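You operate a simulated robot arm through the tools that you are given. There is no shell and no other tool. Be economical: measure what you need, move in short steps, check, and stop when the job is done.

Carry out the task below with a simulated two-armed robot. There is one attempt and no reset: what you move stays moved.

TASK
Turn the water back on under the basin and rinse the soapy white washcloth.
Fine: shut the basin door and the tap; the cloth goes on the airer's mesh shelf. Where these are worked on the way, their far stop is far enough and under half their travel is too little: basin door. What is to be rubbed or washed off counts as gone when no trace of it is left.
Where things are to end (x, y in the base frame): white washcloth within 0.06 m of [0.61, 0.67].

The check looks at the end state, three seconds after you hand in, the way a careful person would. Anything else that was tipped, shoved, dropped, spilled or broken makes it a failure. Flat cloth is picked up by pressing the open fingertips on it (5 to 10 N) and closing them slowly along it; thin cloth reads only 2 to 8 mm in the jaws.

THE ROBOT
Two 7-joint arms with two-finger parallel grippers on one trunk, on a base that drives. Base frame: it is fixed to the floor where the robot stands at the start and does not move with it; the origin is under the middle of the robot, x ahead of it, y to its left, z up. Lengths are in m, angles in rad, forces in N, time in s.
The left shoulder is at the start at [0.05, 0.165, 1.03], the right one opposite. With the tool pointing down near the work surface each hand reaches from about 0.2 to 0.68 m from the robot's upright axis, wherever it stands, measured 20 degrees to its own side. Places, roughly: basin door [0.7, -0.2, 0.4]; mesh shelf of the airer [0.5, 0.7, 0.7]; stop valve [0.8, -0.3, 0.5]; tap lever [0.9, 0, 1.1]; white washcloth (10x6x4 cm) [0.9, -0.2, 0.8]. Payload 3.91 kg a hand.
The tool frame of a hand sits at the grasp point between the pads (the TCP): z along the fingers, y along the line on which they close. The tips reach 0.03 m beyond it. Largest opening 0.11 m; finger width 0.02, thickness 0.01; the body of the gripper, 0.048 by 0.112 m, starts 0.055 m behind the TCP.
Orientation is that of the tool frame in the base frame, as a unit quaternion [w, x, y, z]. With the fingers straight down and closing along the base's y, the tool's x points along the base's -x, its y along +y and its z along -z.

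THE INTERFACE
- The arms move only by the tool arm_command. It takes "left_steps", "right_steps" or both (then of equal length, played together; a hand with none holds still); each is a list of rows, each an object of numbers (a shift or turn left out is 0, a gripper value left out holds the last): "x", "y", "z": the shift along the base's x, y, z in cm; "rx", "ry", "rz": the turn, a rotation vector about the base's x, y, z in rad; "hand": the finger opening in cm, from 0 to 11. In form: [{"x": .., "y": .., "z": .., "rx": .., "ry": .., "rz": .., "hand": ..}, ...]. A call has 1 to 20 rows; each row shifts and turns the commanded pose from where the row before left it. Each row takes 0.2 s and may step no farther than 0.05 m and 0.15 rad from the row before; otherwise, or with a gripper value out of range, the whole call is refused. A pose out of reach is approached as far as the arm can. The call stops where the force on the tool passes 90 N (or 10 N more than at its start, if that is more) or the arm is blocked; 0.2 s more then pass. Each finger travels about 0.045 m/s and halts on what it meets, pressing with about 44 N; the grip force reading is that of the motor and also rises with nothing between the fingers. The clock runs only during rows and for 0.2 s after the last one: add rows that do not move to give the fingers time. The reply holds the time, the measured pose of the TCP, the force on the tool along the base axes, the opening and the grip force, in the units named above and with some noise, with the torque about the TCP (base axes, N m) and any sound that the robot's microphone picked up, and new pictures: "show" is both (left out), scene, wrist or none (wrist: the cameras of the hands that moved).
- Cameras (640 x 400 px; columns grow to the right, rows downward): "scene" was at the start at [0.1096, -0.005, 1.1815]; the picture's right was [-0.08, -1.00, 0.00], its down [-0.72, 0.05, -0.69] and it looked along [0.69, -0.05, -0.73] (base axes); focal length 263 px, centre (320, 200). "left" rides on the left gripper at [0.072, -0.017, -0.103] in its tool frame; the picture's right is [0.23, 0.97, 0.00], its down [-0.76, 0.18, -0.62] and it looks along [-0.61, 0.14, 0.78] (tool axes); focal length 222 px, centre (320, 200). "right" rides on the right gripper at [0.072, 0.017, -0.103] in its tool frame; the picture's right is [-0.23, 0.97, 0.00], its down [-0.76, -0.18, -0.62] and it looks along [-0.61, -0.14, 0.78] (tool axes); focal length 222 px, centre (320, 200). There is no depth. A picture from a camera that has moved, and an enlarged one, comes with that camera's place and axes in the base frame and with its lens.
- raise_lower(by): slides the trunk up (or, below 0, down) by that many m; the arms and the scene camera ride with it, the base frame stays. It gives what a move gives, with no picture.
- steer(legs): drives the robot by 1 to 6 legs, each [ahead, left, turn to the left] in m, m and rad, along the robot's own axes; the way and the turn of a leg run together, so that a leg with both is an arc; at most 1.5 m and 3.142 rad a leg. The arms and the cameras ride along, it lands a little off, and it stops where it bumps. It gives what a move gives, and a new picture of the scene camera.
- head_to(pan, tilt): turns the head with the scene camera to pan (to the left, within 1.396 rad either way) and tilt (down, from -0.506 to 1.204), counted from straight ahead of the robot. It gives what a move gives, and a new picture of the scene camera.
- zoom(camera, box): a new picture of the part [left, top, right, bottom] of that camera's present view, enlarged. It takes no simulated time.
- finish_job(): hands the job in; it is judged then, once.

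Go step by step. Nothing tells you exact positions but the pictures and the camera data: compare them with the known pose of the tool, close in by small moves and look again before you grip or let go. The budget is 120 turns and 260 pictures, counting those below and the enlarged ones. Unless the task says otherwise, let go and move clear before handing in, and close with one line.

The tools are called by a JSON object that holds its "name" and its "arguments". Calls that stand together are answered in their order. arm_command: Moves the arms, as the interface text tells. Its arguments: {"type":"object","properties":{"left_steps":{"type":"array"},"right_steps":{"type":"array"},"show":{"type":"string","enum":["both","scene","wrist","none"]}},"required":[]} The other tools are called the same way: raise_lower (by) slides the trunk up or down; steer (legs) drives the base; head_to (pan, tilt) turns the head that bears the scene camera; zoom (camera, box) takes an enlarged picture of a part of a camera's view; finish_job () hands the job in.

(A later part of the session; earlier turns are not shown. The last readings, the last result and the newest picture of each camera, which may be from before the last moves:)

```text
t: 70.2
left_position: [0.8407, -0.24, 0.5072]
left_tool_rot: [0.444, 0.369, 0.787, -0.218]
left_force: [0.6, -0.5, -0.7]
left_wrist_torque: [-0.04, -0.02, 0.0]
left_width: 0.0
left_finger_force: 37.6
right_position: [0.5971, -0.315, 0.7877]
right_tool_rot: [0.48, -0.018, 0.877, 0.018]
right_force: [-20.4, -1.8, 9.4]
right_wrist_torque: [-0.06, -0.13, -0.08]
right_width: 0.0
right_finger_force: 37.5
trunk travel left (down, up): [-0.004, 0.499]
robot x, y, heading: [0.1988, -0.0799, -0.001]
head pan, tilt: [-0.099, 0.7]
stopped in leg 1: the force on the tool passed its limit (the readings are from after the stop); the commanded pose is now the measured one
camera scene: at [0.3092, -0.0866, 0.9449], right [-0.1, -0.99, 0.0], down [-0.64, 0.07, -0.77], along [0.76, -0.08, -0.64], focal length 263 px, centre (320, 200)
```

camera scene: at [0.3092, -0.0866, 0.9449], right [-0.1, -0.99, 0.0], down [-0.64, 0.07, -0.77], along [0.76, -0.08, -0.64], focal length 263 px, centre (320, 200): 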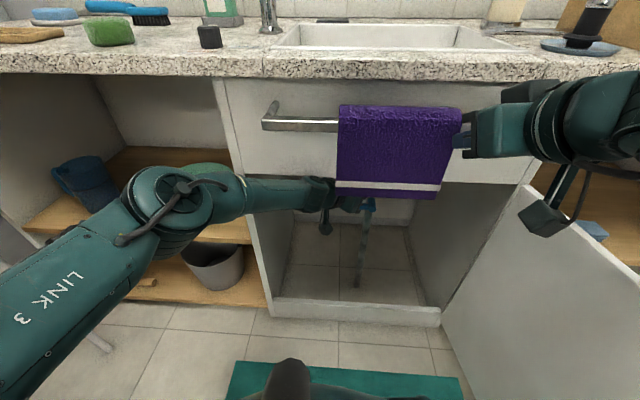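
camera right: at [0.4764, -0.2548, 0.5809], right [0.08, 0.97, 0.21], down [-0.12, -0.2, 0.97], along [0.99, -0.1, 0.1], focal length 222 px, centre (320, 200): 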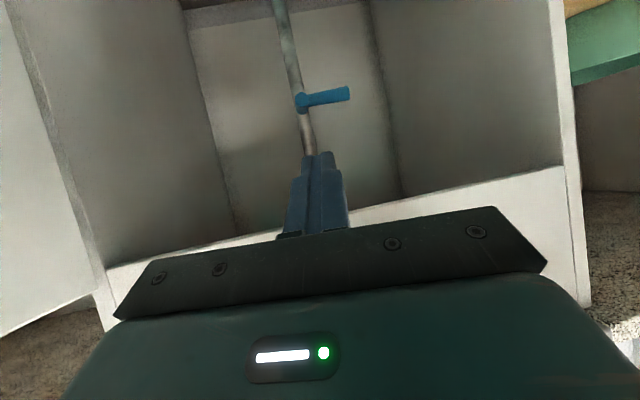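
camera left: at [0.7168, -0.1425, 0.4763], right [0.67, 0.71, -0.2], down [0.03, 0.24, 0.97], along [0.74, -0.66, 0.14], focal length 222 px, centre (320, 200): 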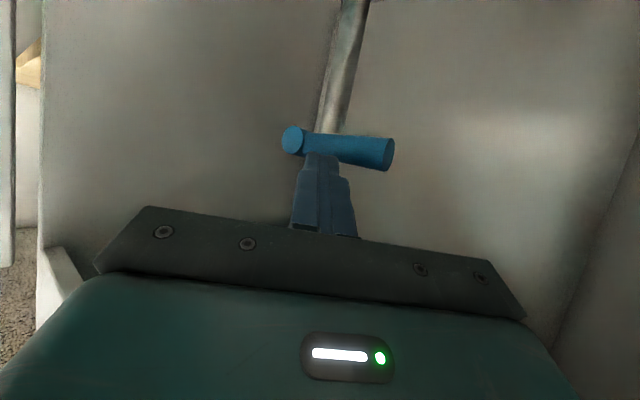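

The right hand touched the towel bar, so I'll back it away at once by rotating it down and retracting.

{"name": "arm_command", "arguments": {"right_steps": [{"x": -3, "z": 1}, {"x": -3, "ry": 0.1}, {"x": -3, "ry": 0.14}, {"x": -3, "ry": 0.14, "z": 2}, {"x": -3, "ry": 0.14, "z": 2}, {"x": -2, "z": 2, "ry": 0.14}, {}], "show": "both"}}

{"name": "zoom", "arguments": {"camera": "scene", "box": [240, 80, 560, 280]}}

{"name": "zoom", "arguments": {"camera": "left", "box": [0, 0, 640, 400]}}

```text
t: 71.8
left_position: [0.8412, -0.24, 0.5051]
left_tool_rot: [0.443, 0.369, 0.788, -0.217]
left_force: [0.2, 0.6, 0.5]
left_wrist_torque: [0.03, -0.01, -0.02]
left_width: 0.0
left_finger_force: 37.9
right_position: [0.4548, -0.3183, 0.8731]
right_tool_rot: [0.166, -0.01, 0.986, 0.024]
right_force: [-0.4, 0.2, -0.6]
right_wrist_torque: [-0.01, -0.01, -0.05]
right_width: 0.0
right_finger_force: 37.8
right hand out of reach, approached as far as the arm can: row 1, 2
trunk travel left (down, up): [-0.004, 0.499]
robot x, y, heading: [0.1951, -0.081, 0.0]
head pan, tilt: [-0.099, 0.7]
camera scene: at [0.311, -0.0867, 0.9447], right [-0.1, -0.99, 0.0], down [-0.64, 0.06, -0.77], along [0.76, -0.08, -0.64], focal length 263 px, centre (320, 200)
camera right: at [0.3492, -0.3066, 0.949], right [0.19, 0.98, 0.12], down [0.52, -0.2, 0.83], along [0.83, -0.09, -0.55], focal length 222 px, centre (320, 200)
```

scene: 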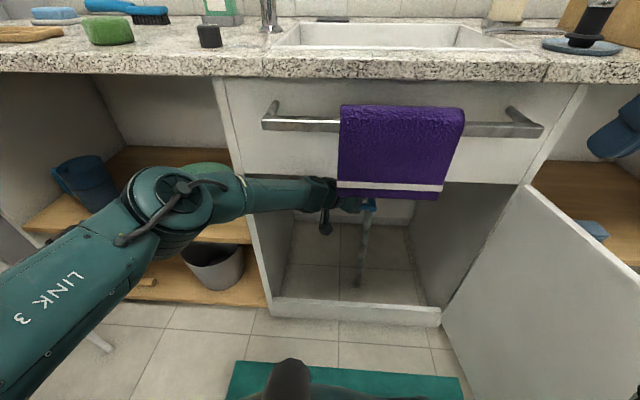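
right: 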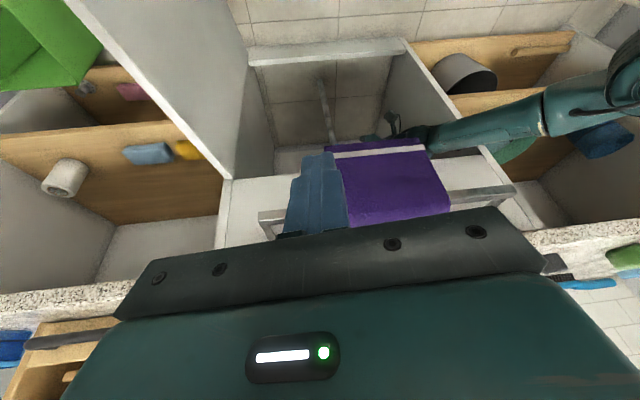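

```text
2.00 times, centred on (400, 180) of scene
camera zoom: at [0.311, -0.0867, 0.9447], right [-0.1, -0.99, 0.0], down [-0.64, 0.06, -0.77], along [0.76, -0.08, -0.64], focal length 527 px, centre (160, 240)
```

zoom: 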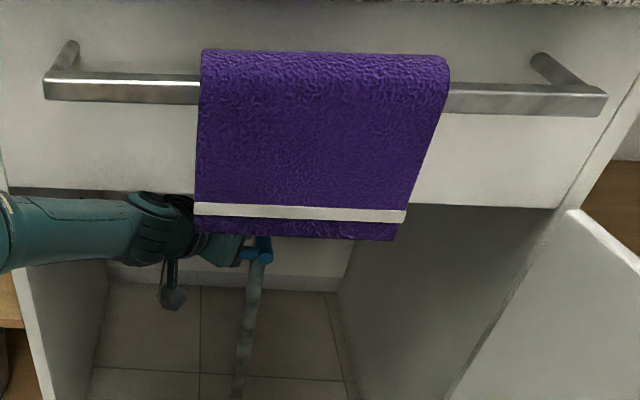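

```text
1.00 times, centred on (320, 200) of left
camera zoom: at [0.748, -0.1527, 0.4953], right [0.68, 0.71, -0.21], down [0.06, 0.23, 0.97], along [0.73, -0.67, 0.12], focal length 222 px, centre (320, 200)
```

zoom: 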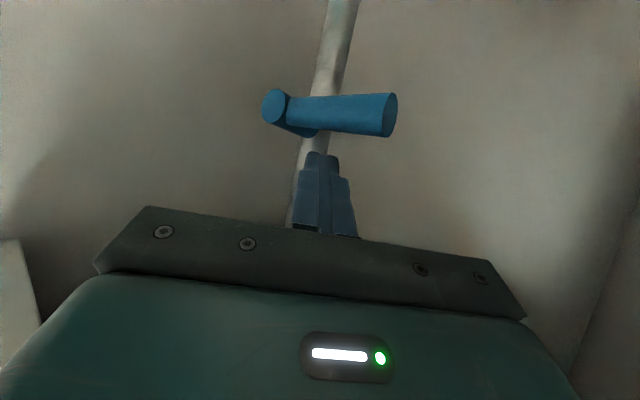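

The towel still hangs in place. The finger is over the lever at 5 cm from the hub, so I'll press down.

{"name": "arm_command", "arguments": {"left_steps": [{"z": -1.5}, {"z": -1.5}, {"z": -1.5}, {"z": -1.5}, {"z": -1.5, "y": -0.5}], "show": "wrist"}}

```text
t: 72.8
left_position: [0.856, -0.2434, 0.482]
left_tool_rot: [0.465, 0.363, 0.778, -0.216]
left_force: [11.4, -8.2, 17.7]
left_wrist_torque: [-0.25, -0.11, 0.11]
left_width: 0.0001
left_finger_force: 37.8
right_position: [0.4523, -0.3171, 0.8738]
right_tool_rot: [0.168, -0.01, 0.985, 0.024]
right_force: [-0.5, 0.1, -0.1]
right_wrist_torque: [0.0, -0.01, -0.03]
right_width: 0.0
right_finger_force: 37.9
trunk travel left (down, up): [-0.004, 0.499]
robot x, y, heading: [0.1986, -0.0812, 0.002]
head pan, tilt: [-0.099, 0.7]
stopped in row 4 (left hand): the force on the tool passed its limit (the readings are from after the stop); the commanded pose is now the measured one
camera left: at [0.762, -0.1573, 0.467], right [0.68, 0.71, -0.2], down [0.01, 0.26, 0.97], along [0.74, -0.66, 0.16], focal length 222 px, centre (320, 200)
```

left: 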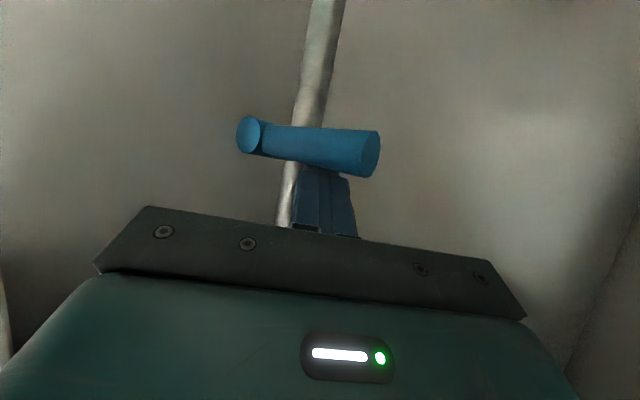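

The lever won't go down, so it must turn up. I'll back out, drop below the lever and come in under it.

{"name": "arm_command", "arguments": {"left_steps": [{"x": -1.5, "z": 1}, {"x": -2.5, "y": 2.5}, {"x": -2.5, "y": 2.5}, {"z": -3}, {"z": -3}, {"z": -3}, {}], "show": "wrist"}}

```text
t: 74.4
left_position: [0.7879, -0.194, 0.396]
left_tool_rot: [0.461, 0.365, 0.779, -0.218]
left_force: [0.1, -0.3, -0.3]
left_wrist_torque: [-0.01, -0.01, 0.0]
left_width: 0.0
left_finger_force: 37.5
right_position: [0.4544, -0.3176, 0.875]
right_tool_rot: [0.166, -0.011, 0.986, 0.024]
right_force: [-1.0, -0.5, 0.1]
right_wrist_torque: [0.03, 0.02, 0.01]
right_width: 0.0
right_finger_force: 37.7
trunk travel left (down, up): [-0.004, 0.499]
robot x, y, heading: [0.1961, -0.0781, -0.002]
head pan, tilt: [-0.099, 0.7]
camera left: at [0.6943, -0.1075, 0.381], right [0.68, 0.71, -0.2], down [0.03, 0.25, 0.97], along [0.73, -0.66, 0.15], focal length 222 px, centre (320, 200)
```

left: 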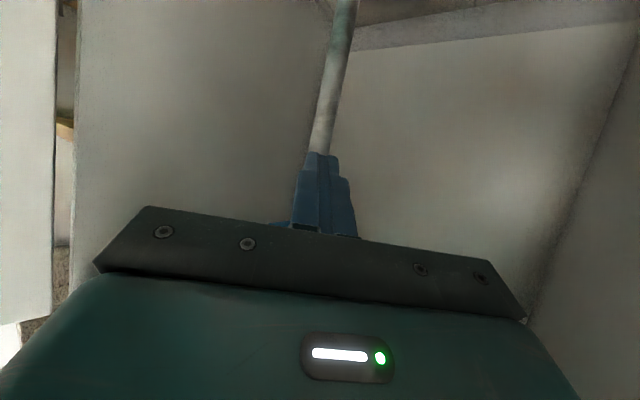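

I'm below the lever now. I'll slide in under it and lift along the arc.

{"name": "arm_command", "arguments": {"left_steps": [{"x": 2.2, "y": -2}, {"x": 2.3, "y": -2, "z": 1}, {"z": 2}, {"z": 1.5}, {"z": 1.5}, {"z": 1.5}, {"z": 1.5, "y": -0.6}, {"z": 1.3, "y": -1}, {"z": 0.8, "y": -1.5}], "show": "wrist"}}

```text
t: 76.4
left_position: [0.8335, -0.2502, 0.5046]
left_tool_rot: [0.459, 0.362, 0.784, -0.211]
left_force: [-1.5, 25.5, -7.2]
left_wrist_torque: [0.43, 0.14, 0.26]
left_width: 0.0002
left_finger_force: 37.6
left hand out of reach, approached as far as the arm can: row 2
right_position: [0.4539, -0.3161, 0.8738]
right_tool_rot: [0.166, -0.012, 0.986, 0.023]
right_force: [0.0, 0.4, -0.1]
right_wrist_torque: [0.02, 0.0, 0.01]
right_width: 0.0
right_finger_force: 38.1
trunk travel left (down, up): [-0.004, 0.499]
robot x, y, heading: [0.1995, -0.0766, -0.001]
head pan, tilt: [-0.099, 0.7]
camera left: at [0.7392, -0.1654, 0.492], right [0.67, 0.72, -0.2], down [0.02, 0.24, 0.97], along [0.74, -0.65, 0.15], focal length 222 px, centre (320, 200)
```

left: 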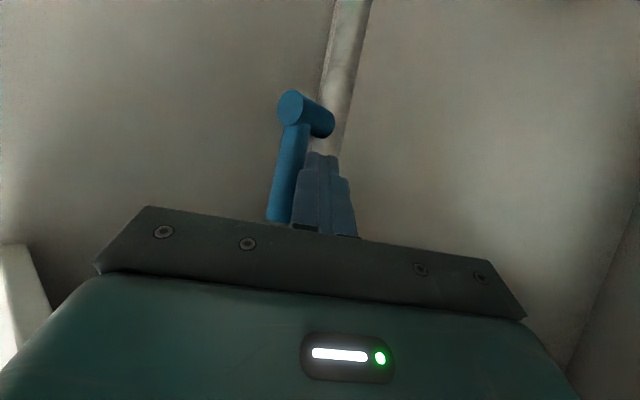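

The lever turned upward to nearly vertical. I'll push it right to its far stop.

{"name": "arm_command", "arguments": {"left_steps": [{"y": -1}, {"y": -1}, {"y": -1}, {"y": -1}], "show": "wrist"}}

```text
t: 77.4
left_position: [0.845, -0.2662, 0.5078]
left_tool_rot: [0.467, 0.35, 0.788, -0.196]
left_force: [10.2, 72.4, -1.9]
left_wrist_torque: [0.25, -0.37, 0.12]
left_width: 0.0
left_finger_force: 37.1
left hand out of reach, approached as far as the arm can: row 4
right_position: [0.4548, -0.3161, 0.8741]
right_tool_rot: [0.167, -0.011, 0.986, 0.023]
right_force: [-0.7, 0.2, -0.1]
right_wrist_torque: [-0.07, 0.0, 0.01]
right_width: 0.0
right_finger_force: 37.2
trunk travel left (down, up): [-0.004, 0.499]
robot x, y, heading: [0.1948, -0.0747, -0.0]
head pan, tilt: [-0.099, 0.7]
camera left: at [0.7476, -0.1843, 0.4945], right [0.64, 0.75, -0.18], down [0.0, 0.23, 0.97], along [0.77, -0.62, 0.15], focal length 222 px, centre (320, 200)
```

left: 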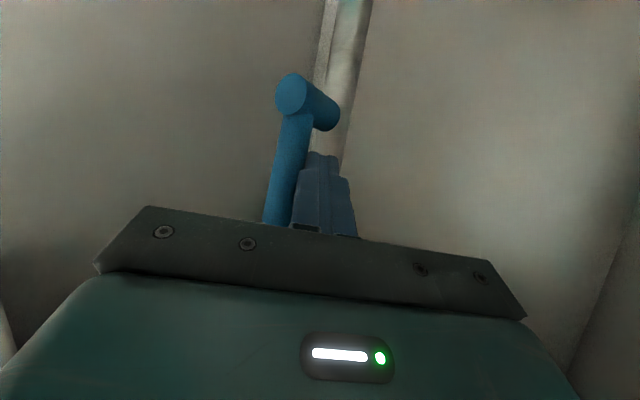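

At 72 N it is against its stop, so the valve is open. I'll retreat along the entry path.

{"name": "arm_command", "arguments": {"left_steps": [{"y": 2}, {"x": -2.5, "y": 2.5}, {"x": -2.5, "y": 2.5}, {"x": -2.5, "y": 2.7}, {"x": -2.5, "y": 2.7}, {"x": -3, "y": 2.5}, {"x": -3.5, "y": 2.5}, {"x": -3.5, "y": 2.5}, {"x": -3.5, "y": 2}], "show": "scene"}}

{"name": "zoom", "arguments": {"camera": "scene", "box": [240, 80, 560, 280]}}

```text
t: 79.4
left_position: [0.5941, -0.0715, 0.5082]
left_tool_rot: [0.46, 0.365, 0.78, -0.215]
left_force: [0.8, -0.4, -0.2]
left_wrist_torque: [0.01, 0.03, 0.02]
left_width: 0.0002
left_finger_force: 37.8
right_position: [0.4544, -0.3175, 0.8749]
right_tool_rot: [0.166, -0.011, 0.986, 0.023]
right_force: [-0.4, -0.3, -0.6]
right_wrist_torque: [0.02, 0.01, -0.01]
right_width: 0.0
right_finger_force: 37.7
trunk travel left (down, up): [-0.004, 0.499]
robot x, y, heading: [0.195, -0.0799, -0.001]
head pan, tilt: [-0.099, 0.7]
camera scene: at [0.3109, -0.0867, 0.9447], right [-0.1, -0.99, 0.0], down [-0.64, 0.07, -0.76], along [0.76, -0.08, -0.64], focal length 263 px, centre (320, 200)
```

scene: 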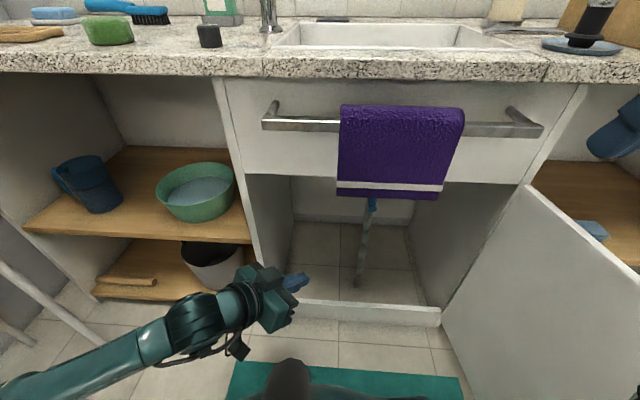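

```text
2.00 times, centred on (400, 180) of scene
camera zoom: at [0.3109, -0.0867, 0.9447], right [-0.1, -0.99, 0.0], down [-0.64, 0.07, -0.76], along [0.76, -0.08, -0.64], focal length 527 px, centre (160, 240)
```

zoom: 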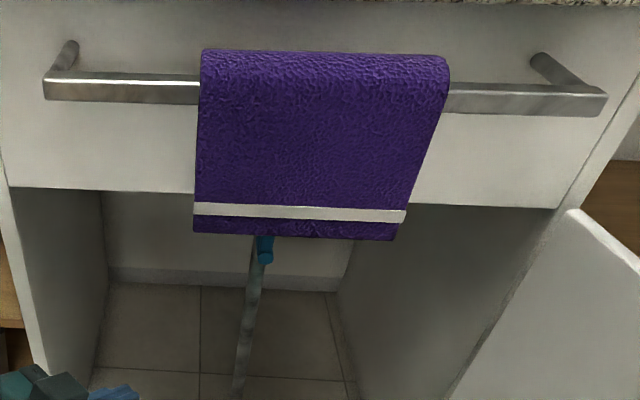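

The valve lever is vertical and the towel is fine. To close the door, I'll drive back out of its swing and take the right hand over the door to its outer side.

{"name": "steer", "arguments": {"legs": [[-0.3, 0.02, 0]]}}

{"name": "arm_command", "arguments": {"right_steps": [{"y": -4, "x": 2, "ry": 0.14}, {"y": -4, "x": 2, "ry": 0.14}, {"y": -4, "x": 2}, {"y": -4, "x": 2}, {"y": -4, "x": 2}, {"y": -4, "x": 2}, {"y": -4}, {"y": -4}, {"y": -4}, {}]}}

```text
t: 81.5
left_position: [0.2889, -0.0523, 0.5078]
left_tool_rot: [0.459, 0.366, 0.779, -0.218]
left_force: [-0.4, 0.4, 0.3]
left_wrist_torque: [0.0, -0.01, -0.04]
left_width: 0.0001
left_finger_force: 37.7
right_position: [0.1492, -0.2974, 0.8747]
right_tool_rot: [0.167, -0.009, 0.986, 0.025]
right_force: [0.2, -0.1, -0.3]
right_wrist_torque: [0.06, 0.0, 0.02]
right_width: 0.0
right_finger_force: 37.6
trunk travel left (down, up): [-0.004, 0.499]
robot x, y, heading: [-0.1101, -0.0602, -0.002]
head pan, tilt: [-0.099, 0.7]
camera scene: at [0.0056, -0.0664, 0.9447], right [-0.1, -0.99, 0.0], down [-0.64, 0.07, -0.76], along [0.76, -0.08, -0.64], focal length 263 px, centre (320, 200)
```

scene: 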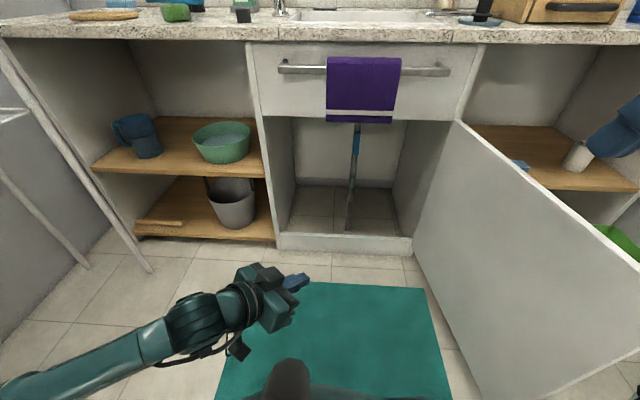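

```text
t: 83.7
left_position: [0.2877, -0.0515, 0.5077]
left_tool_rot: [0.46, 0.366, 0.779, -0.218]
left_force: [-0.1, 0.1, 0.6]
left_wrist_torque: [0.02, 0.02, 0.01]
left_width: 0.0
left_finger_force: 37.7
right_position: [0.2531, -0.5589, 0.8363]
right_tool_rot: [0.028, -0.004, 0.999, 0.024]
right_force: [0.3, 0.6, -0.1]
right_wrist_torque: [-0.01, -0.05, -0.04]
right_width: 0.0002
right_finger_force: 37.8
right hand out of reach, approached as far as the arm can: row 7, 8, 9
trunk travel left (down, up): [-0.004, 0.499]
robot x, y, heading: [-0.1115, -0.0611, -0.004]
head pan, tilt: [-0.099, 0.7]
camera scene: at [0.0056, -0.0664, 0.9447], right [-0.1, -0.99, 0.0], down [-0.64, 0.07, -0.76], along [0.76, -0.08, -0.64], focal length 263 px, centre (320, 200)
camera right: at [0.1725, -0.5485, 0.9367], right [0.22, 0.97, 0.06], down [0.73, -0.2, 0.66], along [0.65, -0.1, -0.75], focal length 222 px, centre (320, 200)
```

scene: 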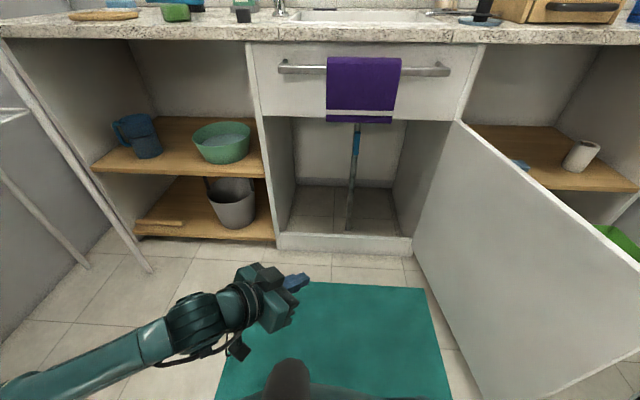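
right: 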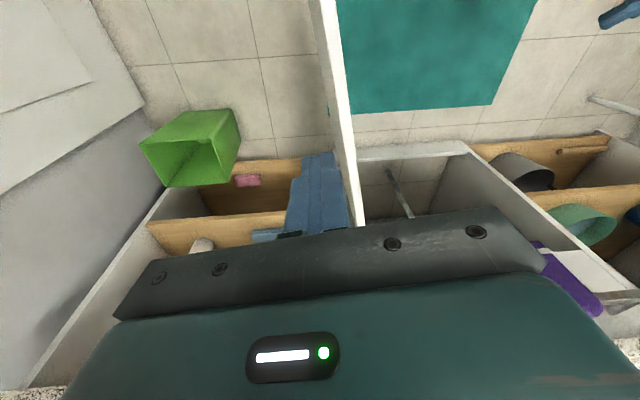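

The hand is just right of the door plane. I'll shift the base right 8 cm for clearance, then lower the hand outside the door.

{"name": "steer", "arguments": {"legs": [[0, -0.08, 0]]}}

{"name": "arm_command", "arguments": {"right_steps": [{"z": -4}, {"z": -4}, {"z": -4}, {"z": -4}, {"z": -4}, {}]}}

```text
t: 84.7
left_position: [0.2881, -0.1319, 0.5084]
left_tool_rot: [0.459, 0.366, 0.779, -0.218]
left_force: [-0.1, 0.2, -0.1]
left_wrist_torque: [0.0, 0.01, 0.02]
left_width: 0.0003
left_finger_force: 37.5
right_position: [0.2525, -0.6384, 0.8371]
right_tool_rot: [0.028, -0.004, 0.999, 0.023]
right_force: [-0.1, 0.3, 0.1]
right_wrist_torque: [-0.03, 0.03, -0.01]
right_width: 0.0
right_finger_force: 37.6
trunk travel left (down, up): [-0.004, 0.499]
robot x, y, heading: [-0.1121, -0.1329, -0.004]
head pan, tilt: [-0.099, 0.7]
camera scene: at [0.0052, -0.1453, 0.9447], right [-0.1, -0.99, 0.0], down [-0.64, 0.07, -0.76], along [0.76, -0.08, -0.64], focal length 263 px, centre (320, 200)
```

scene: 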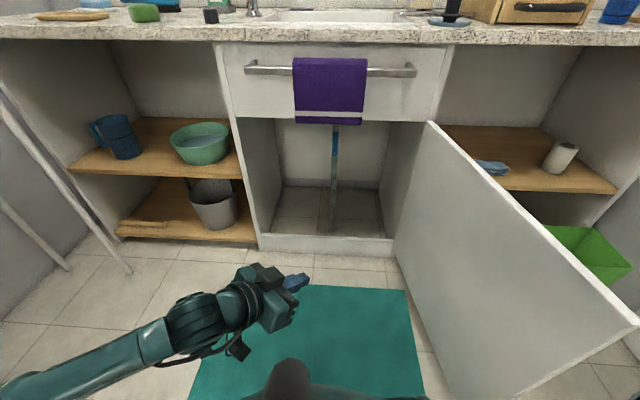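

```text
t: 86.1
left_position: [0.2879, -0.1321, 0.5081]
left_tool_rot: [0.459, 0.367, 0.779, -0.218]
left_force: [-0.5, 0.6, -0.2]
left_wrist_torque: [0.01, -0.02, -0.04]
left_width: 0.0
left_finger_force: 37.5
right_position: [0.2553, -0.639, 0.6369]
right_tool_rot: [0.029, -0.004, 0.999, 0.024]
right_force: [0.3, 0.1, -0.1]
right_wrist_torque: [0.0, 0.0, 0.02]
right_width: 0.0
right_finger_force: 37.6
trunk travel left (down, up): [-0.004, 0.499]
robot x, y, heading: [-0.1121, -0.1391, -0.0]
head pan, tilt: [-0.099, 0.7]
camera scene: at [0.0052, -0.1454, 0.9447], right [-0.1, -0.99, 0.0], down [-0.64, 0.07, -0.76], along [0.76, -0.08, -0.64], focal length 263 px, centre (320, 200)
camera right: at [0.1734, -0.6275, 0.7367], right [0.22, 0.97, 0.06], down [0.73, -0.2, 0.66], along [0.65, -0.1, -0.75], focal length 222 px, centre (320, 200)
```

scene: 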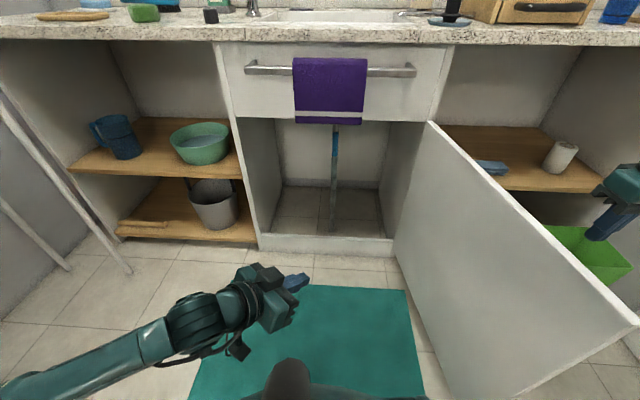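
right: 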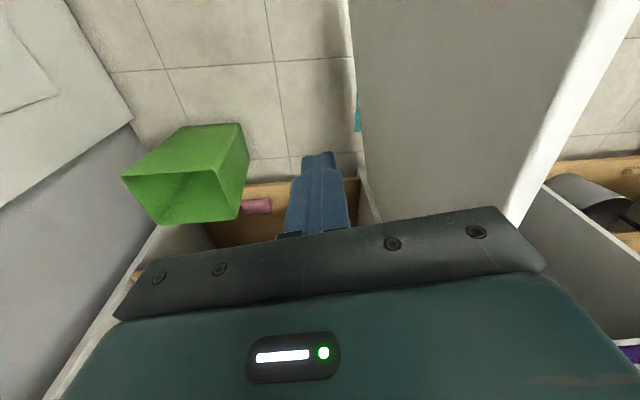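

The right hand is outside the door. I'll raise the left hand out of the door's sweep, then back the base off a little.

{"name": "arm_command", "arguments": {"right_steps": [{"x": 4}, {"x": 4}, {"x": 3}, {}, {}, {}, {}, {}], "left_steps": [{"y": 4, "z": 2}, {"y": 4, "z": 2}, {"y": 4, "z": 2}, {"y": 4, "z": 2}, {"y": 4, "z": 3}, {"y": 3, "z": 3}, {"y": 2, "z": 4}, {"z": 4}], "show": "none"}}

{"name": "steer", "arguments": {"legs": [[-0.1, 0, 0]]}}

```text
t: 87.9
left_position: [0.2853, 0.0446, 0.656]
left_tool_rot: [0.459, 0.365, 0.781, -0.216]
left_force: [-0.3, -0.5, 1.6]
left_wrist_torque: [0.08, 0.04, 0.01]
left_width: 0.0
left_finger_force: 37.7
left hand out of reach, approached as far as the arm can: row 5, 6, 7
right_position: [0.3423, -0.634, 0.6369]
right_tool_rot: [0.029, -0.003, 0.999, 0.023]
right_force: [0.6, -0.1, 0.5]
right_wrist_torque: [0.01, -0.06, 0.0]
right_width: 0.0001
right_finger_force: 38.1
right hand out of reach, approached as far as the arm can: row 3
trunk travel left (down, up): [-0.004, 0.499]
robot x, y, heading: [-0.1087, -0.137, -0.004]
head pan, tilt: [-0.099, 0.7]
```

```text
t: 89.1
left_position: [0.1867, 0.0454, 0.6569]
left_tool_rot: [0.46, 0.365, 0.78, -0.217]
left_force: [-0.6, -0.7, 0.5]
left_wrist_torque: [0.03, 0.02, 0.01]
left_width: 0.0002
left_finger_force: 37.7
right_position: [0.2439, -0.6342, 0.638]
right_tool_rot: [0.028, -0.004, 0.999, 0.023]
right_force: [-0.5, 0.0, -0.2]
right_wrist_torque: [0.04, -0.02, 0.01]
right_width: 0.0002
right_finger_force: 38.0
trunk travel left (down, up): [-0.004, 0.499]
robot x, y, heading: [-0.2085, -0.1377, -0.0]
head pan, tilt: [-0.099, 0.7]
camera scene: at [-0.0942, -0.1448, 0.9447], right [-0.1, -0.99, 0.0], down [-0.64, 0.07, -0.76], along [0.76, -0.08, -0.64], focal length 263 px, centre (320, 200)
```

scene: 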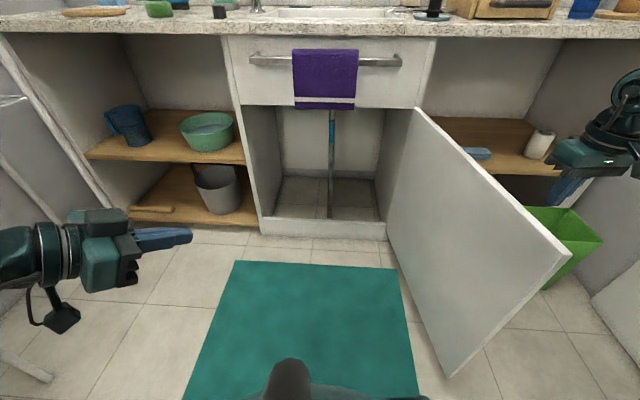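

The sweep area is clear. I'll push the door's outer face leftward along its closing arc.

{"name": "arm_command", "arguments": {"right_steps": [{"y": 4}, {"y": 4}, {"y": 4, "x": 0.5}, {"y": 4, "x": 1}, {"y": 4, "x": 1.5}, {"y": 4, "x": 1.5}, {"y": 3.5, "x": 2.5}, {"y": 3.5, "x": 2.5}, {"y": 3.5, "x": 2.5}, {"y": 3.5, "x": 2.5}]}}

```text
t: 91.3
left_position: [0.186, 0.0457, 0.6565]
left_tool_rot: [0.46, 0.365, 0.78, -0.217]
left_force: [-0.3, -0.9, -0.5]
left_wrist_torque: [-0.01, -0.01, 0.04]
left_width: 0.0
left_finger_force: 37.3
right_position: [0.3889, -0.254, 0.6379]
right_tool_rot: [0.029, -0.003, 0.999, 0.022]
right_force: [0.7, 0.5, -0.4]
right_wrist_torque: [0.03, 0.02, 0.02]
right_width: 0.0001
right_finger_force: 37.4
trunk travel left (down, up): [-0.004, 0.499]
robot x, y, heading: [-0.2095, -0.1375, -0.008]
head pan, tilt: [-0.099, 0.7]
camera scene: at [-0.0943, -0.1449, 0.9447], right [-0.1, -0.99, 0.0], down [-0.64, 0.07, -0.77], along [0.76, -0.08, -0.64], focal length 263 px, centre (320, 200)
camera right: at [0.3077, -0.2415, 0.7372], right [0.22, 0.97, 0.06], down [0.73, -0.2, 0.66], along [0.65, -0.1, -0.75], focal length 222 px, centre (320, 200)
```

scene: 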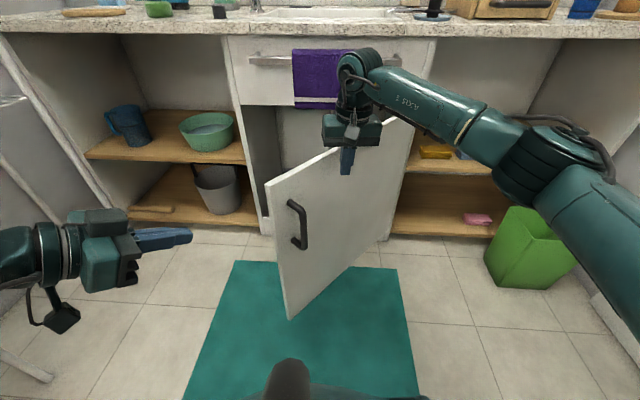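
right: 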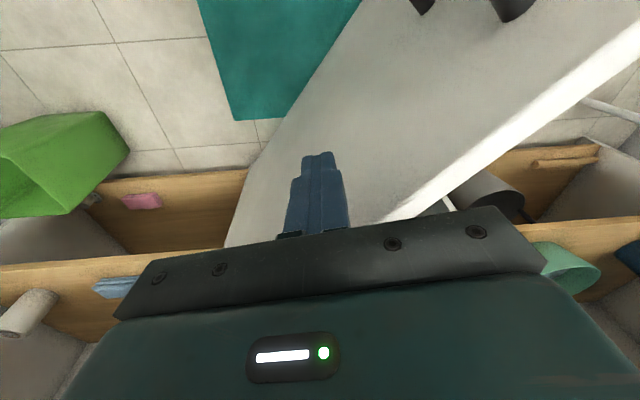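

The door is at about 40°. I'll push it a bit further, then retreat the right hand before the bar gets close.

{"name": "arm_command", "arguments": {"right_steps": [{"x": 3, "y": 3}, {"x": 3.5, "y": 3}, {"x": 3.5, "y": 3}, {"x": 3.5, "y": 2.5}, {}, {"x": -4, "y": -2}, {"x": -4, "y": -4}, {"x": -4, "y": -4}, {"x": -4, "y": -4}, {"x": -4, "y": -4, "z": 4}, {"x": -4, "z": 4}], "left_steps": [{"rz": 0.14}, {"rz": 0.14}, {"rz": 0.14}, {"rz": 0.14}, {"rz": 0.14}, {"rz": 0.14}, {}, {}, {}, {}, {}]}}

```text
refused: row 7 steps farther than a row can; nothing moved
```

{"name": "arm_command", "arguments": {"right_steps": [{"x": 3, "y": 3}, {"x": 3.5, "y": 3}, {"x": 3.5, "y": 3}, {"x": 3.5, "y": 2.5}, {}, {"x": -4, "y": -2}, {"x": -3.5, "y": -3}, {"x": -3.5, "y": -3}, {"x": -3.5, "y": -3}, {"x": -3.5, "y": -3}, {"x": -3, "z": 3}], "left_steps": [{"rz": 0.14}, {"rz": 0.14}, {"rz": 0.14}, {"rz": 0.14}, {"rz": 0.14}, {"rz": 0.14}, {}, {}, {}, {}, {}]}}

```text
t: 93.7
left_position: [0.2296, 0.051, 0.6485]
left_tool_rot: [0.508, 0.015, 0.861, -0.01]
left_force: [-0.8, 0.4, -0.8]
left_wrist_torque: [0.02, 0.0, -0.01]
left_width: 0.0002
left_finger_force: 37.5
left hand out of reach, approached as far as the arm can: row 2, 3, 4, 5
right_position: [0.2207, -0.3124, 0.6564]
right_tool_rot: [0.028, -0.003, 0.999, 0.023]
right_force: [0.3, 0.2, 0.8]
right_wrist_torque: [-0.03, -0.02, -0.01]
right_width: 0.0
right_finger_force: 37.1
right hand out of reach, approached as far as the arm can: row 2, 3, 4
trunk travel left (down, up): [-0.004, 0.499]
robot x, y, heading: [-0.2067, -0.1382, -0.002]
head pan, tilt: [-0.099, 0.7]
camera scene: at [-0.0942, -0.1448, 0.9446], right [-0.1, -0.99, 0.0], down [-0.64, 0.07, -0.76], along [0.76, -0.08, -0.64], focal length 263 px, centre (320, 200)
camera right: at [0.1413, -0.3003, 0.7559], right [0.22, 0.97, 0.06], down [0.73, -0.2, 0.66], along [0.65, -0.1, -0.75], focal length 222 px, centre (320, 200)
camera left: at [0.1027, 0.0394, 0.6342], right [-0.07, 0.98, -0.2], down [-0.17, 0.19, 0.97], along [0.98, 0.1, 0.15], focal length 222 px, centre (320, 200)
```

scene: 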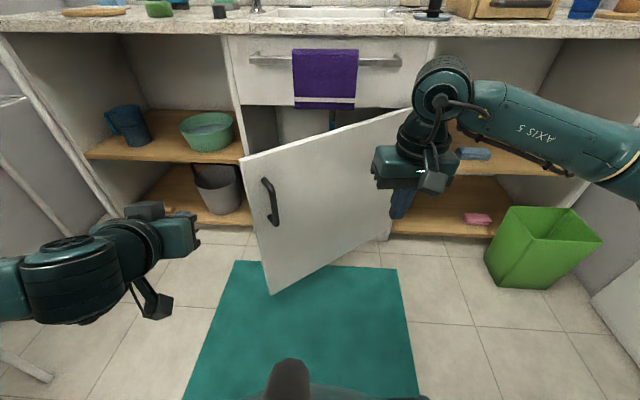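
right: 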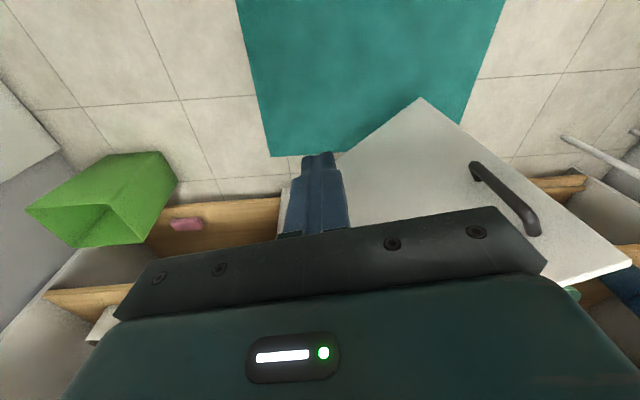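
left: 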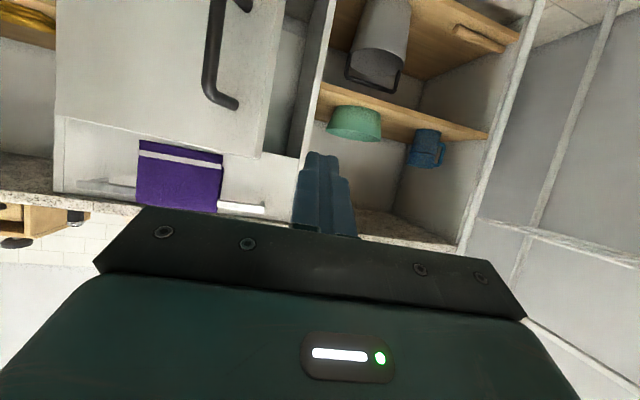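

The door is at about 33° and its handle at (0.41, -0.06). I'll shift the base right, open the left fingers to 5.5 cm and straddle the handle so I can push the door shut under control.

{"name": "steer", "arguments": {"legs": [[0, -0.08, 0]]}}

{"name": "arm_command", "arguments": {"left_steps": [{"x": 3, "z": -2, "y": -1, "hand": 5.5}, {"x": 3, "z": -3, "y": -1, "hand": 5.5}, {"x": 3, "z": -3, "y": -1, "hand": 5.5}, {}, {}]}}

```text
t: 94.7
left_position: [0.2276, -0.03, 0.6489]
left_tool_rot: [0.508, 0.016, 0.861, -0.011]
left_force: [0.2, -0.8, 0.2]
left_wrist_torque: [0.0, 0.0, -0.04]
left_width: 0.0002
left_finger_force: 38.2
right_position: [0.222, -0.3926, 0.657]
right_tool_rot: [0.028, -0.004, 0.999, 0.023]
right_force: [-1.1, 0.0, 0.6]
right_wrist_torque: [0.05, -0.01, 0.0]
right_width: 0.0001
right_finger_force: 37.6
trunk travel left (down, up): [-0.004, 0.499]
robot x, y, heading: [-0.2115, -0.2219, -0.009]
head pan, tilt: [-0.099, 0.7]
camera scene: at [-0.0946, -0.2252, 0.9447], right [-0.1, -0.99, 0.0], down [-0.64, 0.07, -0.76], along [0.76, -0.08, -0.64], focal length 263 px, centre (320, 200)
```

scene: 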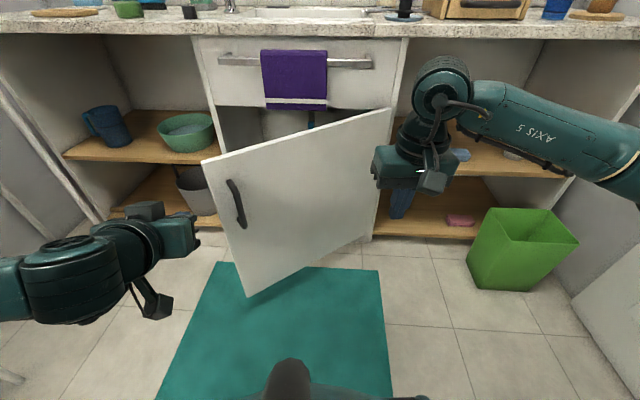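

```text
t: 95.9
left_position: [0.3129, -0.0642, 0.5818]
left_tool_rot: [0.505, 0.014, 0.863, -0.008]
left_force: [1.0, -0.3, -0.1]
left_wrist_torque: [-0.02, -0.01, 0.0]
left_width: 0.0549
left_finger_force: 0.0
left hand out of reach, approached as far as the arm can: row 3
right_position: [0.2229, -0.3926, 0.656]
right_tool_rot: [0.028, -0.003, 0.999, 0.022]
right_force: [0.1, 1.3, 0.7]
right_wrist_torque: [-0.03, 0.0, 0.0]
right_width: 0.0
right_finger_force: 37.8
trunk travel left (down, up): [-0.004, 0.499]
robot x, y, heading: [-0.2093, -0.2138, -0.006]
head pan, tilt: [-0.099, 0.7]
camera scene: at [-0.0946, -0.2252, 0.9447], right [-0.1, -0.99, 0.0], down [-0.64, 0.07, -0.76], along [0.76, -0.08, -0.64], focal length 263 px, centre (320, 200)
camera left: at [0.1867, -0.076, 0.569], right [-0.08, 0.98, -0.2], down [-0.17, 0.18, 0.97], along [0.98, 0.11, 0.15], focal length 222 px, centre (320, 200)
```

scene: 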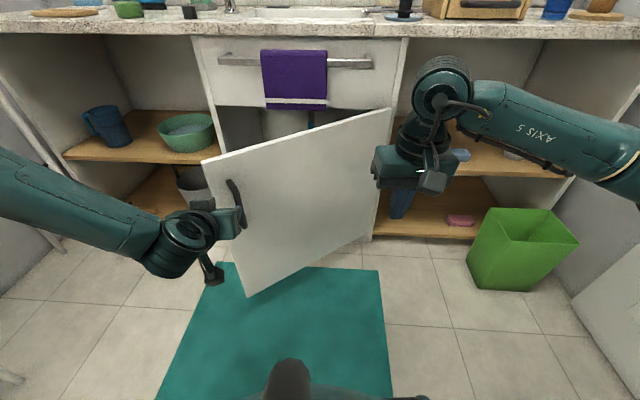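
left: 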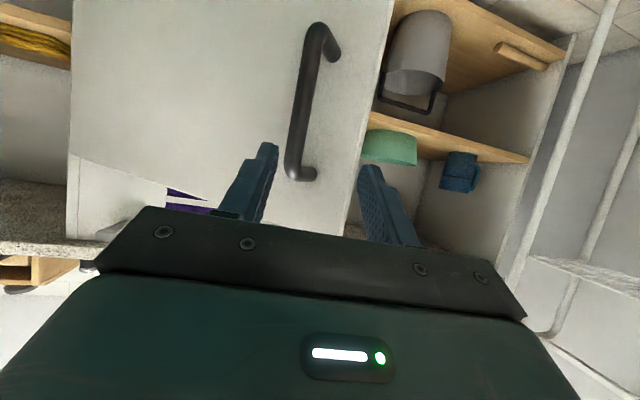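

The handle is centred between the fingers. I'll lower to handle height while moving up to it, then drive forward along the closing arc.

{"name": "arm_command", "arguments": {"left_steps": [{"x": 3, "z": -2.5}, {"x": 3, "z": -2.5}, {"x": 2}, {}], "show": "wrist"}}

{"name": "steer", "arguments": {"legs": [[0.12, 0.035, 0], [0.1, 0.015, 0]]}}

```text
t: 96.9
left_position: [0.3525, -0.0776, 0.5462]
left_tool_rot: [0.497, 0.019, 0.867, -0.005]
left_force: [-0.7, -0.7, 0.1]
left_wrist_torque: [-0.01, -0.01, 0.03]
left_width: 0.0549
left_finger_force: 0.0
left hand out of reach, approached as far as the arm can: row 1, 2, 3
right_position: [0.2209, -0.392, 0.6562]
right_tool_rot: [0.028, -0.003, 0.999, 0.022]
right_force: [0.3, -0.6, 0.3]
right_wrist_torque: [0.0, -0.01, 0.0]
right_width: 0.0001
right_finger_force: 38.6
trunk travel left (down, up): [-0.004, 0.499]
robot x, y, heading: [-0.2076, -0.2191, -0.004]
head pan, tilt: [-0.099, 0.7]
camera left: at [0.2249, -0.0885, 0.5345], right [-0.08, 0.98, -0.19], down [-0.15, 0.17, 0.97], along [0.99, 0.1, 0.13], focal length 222 px, centre (320, 200)
```

left: 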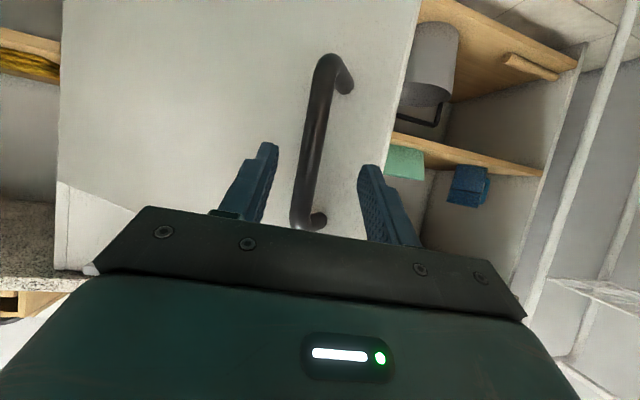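

```text
t: 99.0
left_position: [0.5753, -0.0275, 0.5448]
left_tool_rot: [0.497, 0.021, 0.868, -0.006]
left_force: [-0.5, 0.9, -0.2]
left_wrist_torque: [0.02, 0.03, 0.01]
left_width: 0.0552
left_finger_force: 0.6
right_position: [0.4445, -0.3431, 0.6559]
right_tool_rot: [0.028, -0.002, 0.999, 0.023]
right_force: [-0.1, -0.3, -0.3]
right_wrist_torque: [0.01, -0.01, -0.05]
right_width: 0.0
right_finger_force: 38.3
trunk travel left (down, up): [-0.004, 0.499]
robot x, y, heading: [0.0138, -0.1691, -0.007]
head pan, tilt: [-0.099, 0.7]
camera scene: at [0.129, -0.1757, 0.9447], right [-0.1, -0.99, 0.0], down [-0.64, 0.07, -0.77], along [0.76, -0.08, -0.64], focal length 263 px, centre (320, 200)
```

scene: 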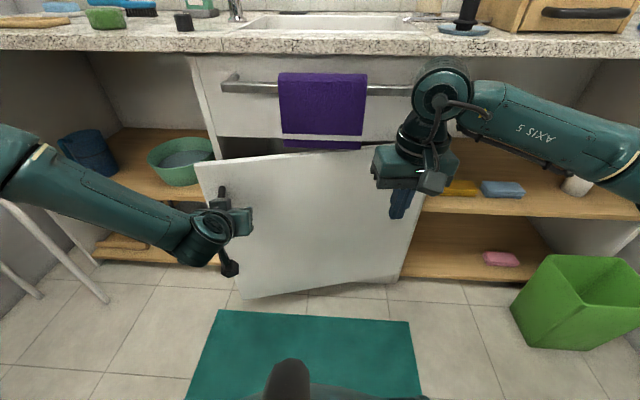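

The door is down to about 16°. I'll retract the right hand away from the bar, then push the last stretch.

{"name": "arm_command", "arguments": {"right_steps": [{"x": -4}, {"x": -4}, {"x": -4}, {"x": -4, "y": -2}, {"x": -3}], "show": "none"}}

{"name": "steer", "arguments": {"legs": [[0.1, 0.008, 0], [0.06, 0.0, 0]]}}

{"name": "zoom", "arguments": {"camera": "left", "box": [0, 0, 640, 400]}}

```text
t: 100.2
left_position: [0.5756, -0.0292, 0.5456]
left_tool_rot: [0.496, 0.021, 0.868, -0.006]
left_force: [0.3, 0.0, 0.2]
left_wrist_torque: [-0.03, -0.01, 0.0]
left_width: 0.0552
left_finger_force: 0.5
right_position: [0.2882, -0.3579, 0.6673]
right_tool_rot: [0.027, -0.002, 0.999, 0.023]
right_force: [0.2, -0.3, -0.1]
right_wrist_torque: [-0.05, -0.02, 0.01]
right_width: 0.0001
right_finger_force: 37.6
right hand out of reach, approached as far as the arm can: row 4, 5
trunk travel left (down, up): [-0.004, 0.499]
robot x, y, heading: [0.0164, -0.1704, -0.001]
head pan, tilt: [-0.099, 0.7]
```

```text
t: 102.0
left_position: [0.7243, -0.0235, 0.5445]
left_tool_rot: [0.49, 0.023, 0.871, -0.009]
left_force: [-17.2, 5.9, 16.5]
left_wrist_torque: [-0.58, -0.27, -0.6]
left_width: 0.0547
left_finger_force: 0.0
right_position: [0.4447, -0.3502, 0.6662]
right_tool_rot: [0.028, -0.003, 0.999, 0.023]
right_force: [1.0, 0.5, 0.5]
right_wrist_torque: [0.02, -0.01, 0.01]
right_width: 0.0
right_finger_force: 37.8
trunk travel left (down, up): [-0.004, 0.499]
robot x, y, heading: [0.1777, -0.1598, -0.005]
head pan, tilt: [-0.099, 0.7]
stopped in leg 2: the force on the tool passed its limit (the readings are from after the stop); the commanded pose is now the measured one
camera scene: at [0.2859, -0.1681, 0.9447], right [-0.1, -0.99, 0.0], down [-0.64, 0.07, -0.77], along [0.76, -0.08, -0.64], focal length 263 px, centre (320, 200)
```

scene: 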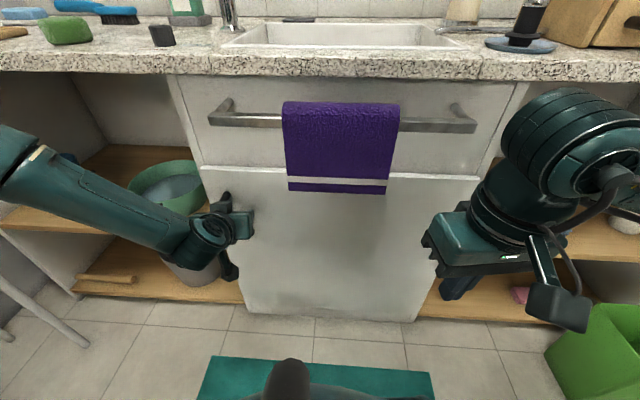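

```text
1.00 times, centred on (320, 200) of left
camera zoom: at [0.5974, -0.0326, 0.5352], right [-0.07, 0.98, -0.19], down [-0.13, 0.18, 0.98], along [0.99, 0.09, 0.12], focal length 222 px, centre (320, 200)
```

zoom: 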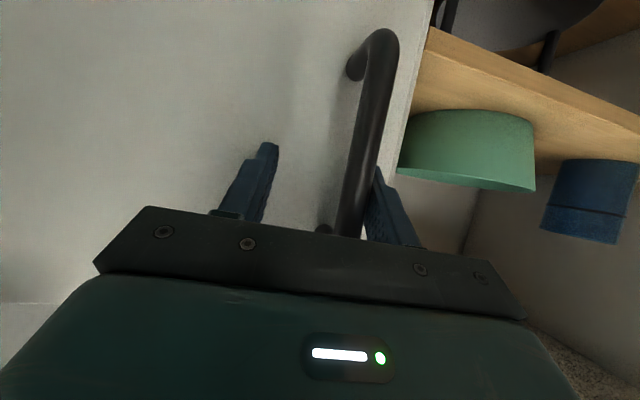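

The door is shut against its frame. I'll back off straight, then raise the trunk for the basin work.

{"name": "steer", "arguments": {"legs": [[-0.2, 0, 0]]}}

{"name": "raise_lower", "arguments": {"by": 0.45}}

{"name": "head_to", "arguments": {"pan": 0.1, "tilt": 0.5}}

```text
t: 103.6
left_position: [0.5237, -0.0223, 0.5426]
left_tool_rot: [0.489, 0.024, 0.872, -0.009]
left_force: [-0.1, 0.2, -0.7]
left_wrist_torque: [0.04, -0.01, 0.0]
left_width: 0.0551
left_finger_force: 0.1
right_position: [0.2451, -0.35, 0.668]
right_tool_rot: [0.028, -0.003, 0.999, 0.022]
right_force: [-0.2, -0.5, -0.6]
right_wrist_torque: [0.03, -0.01, 0.0]
right_width: 0.0
right_finger_force: 37.2
trunk travel left (down, up): [-0.004, 0.499]
robot x, y, heading: [-0.0297, -0.1583, -0.01]
head pan, tilt: [-0.099, 0.7]
camera scene: at [0.0859, -0.1675, 0.9447], right [-0.1, -0.99, 0.0], down [-0.64, 0.07, -0.76], along [0.76, -0.08, -0.64], focal length 263 px, centre (320, 200)
```

scene: 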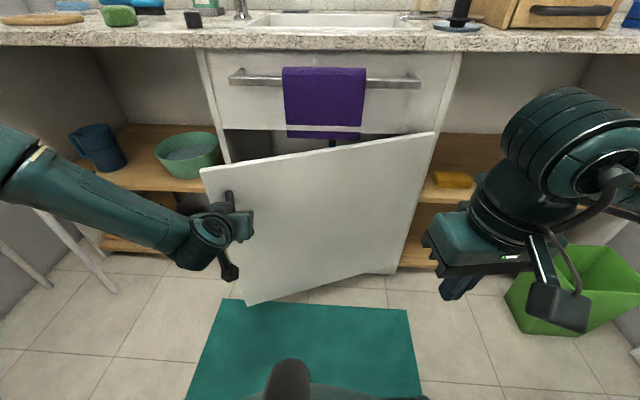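

```text
refused: 0.45 is not a number from -0.4 to 0.4
```

```text
t: 104.4
left_position: [0.5236, -0.0227, 0.5421]
left_tool_rot: [0.489, 0.024, 0.872, -0.009]
left_force: [0.5, 0.3, 0.6]
left_wrist_torque: [-0.01, -0.02, -0.03]
left_width: 0.0551
left_finger_force: 0.1
right_position: [0.2444, -0.3501, 0.6682]
right_tool_rot: [0.028, -0.003, 0.999, 0.024]
right_force: [0.9, 0.5, 0.3]
right_wrist_torque: [0.01, 0.0, -0.01]
right_width: 0.0002
right_finger_force: 37.1
trunk travel left (down, up): [-0.004, 0.499]
robot x, y, heading: [-0.0259, -0.1577, -0.004]
head pan, tilt: [0.099, 0.499]
camera scene: at [0.092, -0.1501, 0.9623], right [0.09, -1.0, 0.0], down [-0.48, -0.04, -0.88], along [0.87, 0.08, -0.48], focal length 263 px, centre (320, 200)
```

scene: 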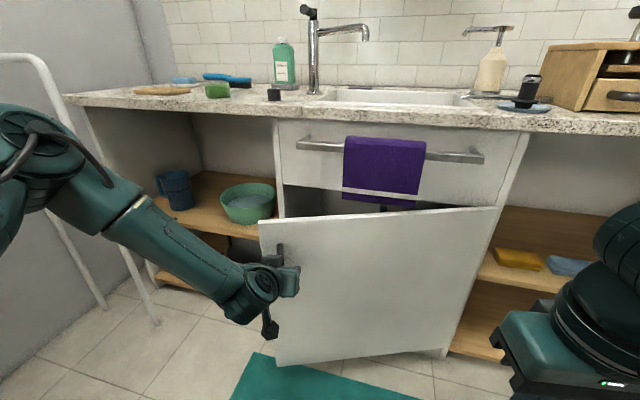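

The handle caught on the left finger and the door followed me back open. I'll push it shut again, then open wider and centre the handle before withdrawing.

{"name": "steer", "arguments": {"legs": [[0.2, 0.01, 0]]}}

{"name": "arm_command", "arguments": {"left_steps": [{"hand": 6.5}, {"y": 1, "hand": 8}, {"y": 0.8, "hand": 8}, {"x": -1, "z": 0.5}, {"x": -1.5, "z": 0.8}, {"x": -1.5, "z": 0.8}, {"x": -1.5, "z": 1}]}}

```text
t: 106.0
left_position: [0.7252, -0.0137, 0.5411]
left_tool_rot: [0.49, 0.025, 0.872, -0.009]
left_force: [-0.5, 0.5, 0.6]
left_wrist_torque: [-0.03, 0.02, -0.05]
left_width: 0.0553
left_finger_force: 0.1
right_position: [0.4464, -0.3414, 0.6678]
right_tool_rot: [0.028, -0.002, 0.999, 0.024]
right_force: [0.5, 0.7, 0.3]
right_wrist_torque: [-0.03, 0.02, 0.01]
right_width: 0.0
right_finger_force: 38.1
trunk travel left (down, up): [-0.004, 0.499]
robot x, y, heading: [0.174, -0.1487, -0.006]
head pan, tilt: [0.099, 0.499]
camera scene: at [0.2927, -0.1412, 0.9624], right [0.09, -1.0, 0.0], down [-0.48, -0.04, -0.88], along [0.87, 0.08, -0.48], focal length 263 px, centre (320, 200)
```

scene: 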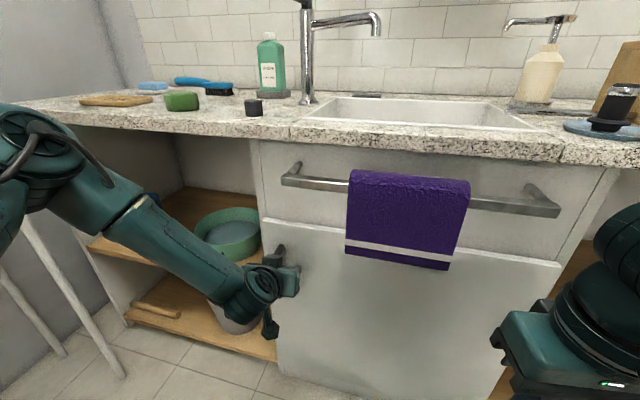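

```text
t: 107.6
left_position: [0.6728, -0.0014, 0.5773]
left_tool_rot: [0.489, 0.024, 0.872, -0.008]
left_force: [0.5, -0.4, -1.3]
left_wrist_torque: [0.02, 0.02, -0.03]
left_width: 0.0801
left_finger_force: 0.1
left hand out of reach, approached as far as the arm can: row 3
right_position: [0.4452, -0.3414, 0.6671]
right_tool_rot: [0.029, -0.003, 0.999, 0.024]
right_force: [0.3, 0.3, 0.5]
right_wrist_torque: [-0.01, 0.05, 0.02]
right_width: 0.0
right_finger_force: 37.3
trunk travel left (down, up): [-0.004, 0.499]
robot x, y, heading: [0.1723, -0.15, -0.013]
head pan, tilt: [0.099, 0.499]
camera scene: at [0.2927, -0.1413, 0.9624], right [0.09, -1.0, 0.0], down [-0.48, -0.04, -0.88], along [0.87, 0.08, -0.48], focal length 263 px, centre (320, 200)
camera left: at [0.5454, -0.011, 0.57], right [-0.07, 0.98, -0.19], down [-0.13, 0.18, 0.98], along [0.99, 0.09, 0.11], focal length 222 px, centre (320, 200)
```

scene: 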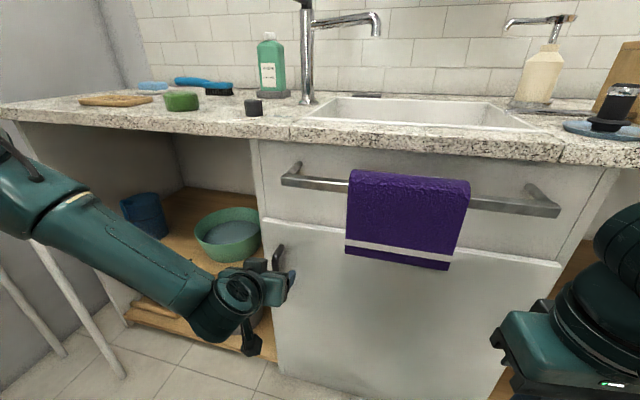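
left: 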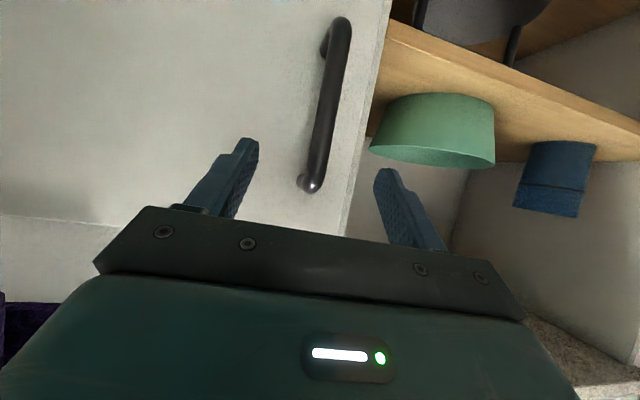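

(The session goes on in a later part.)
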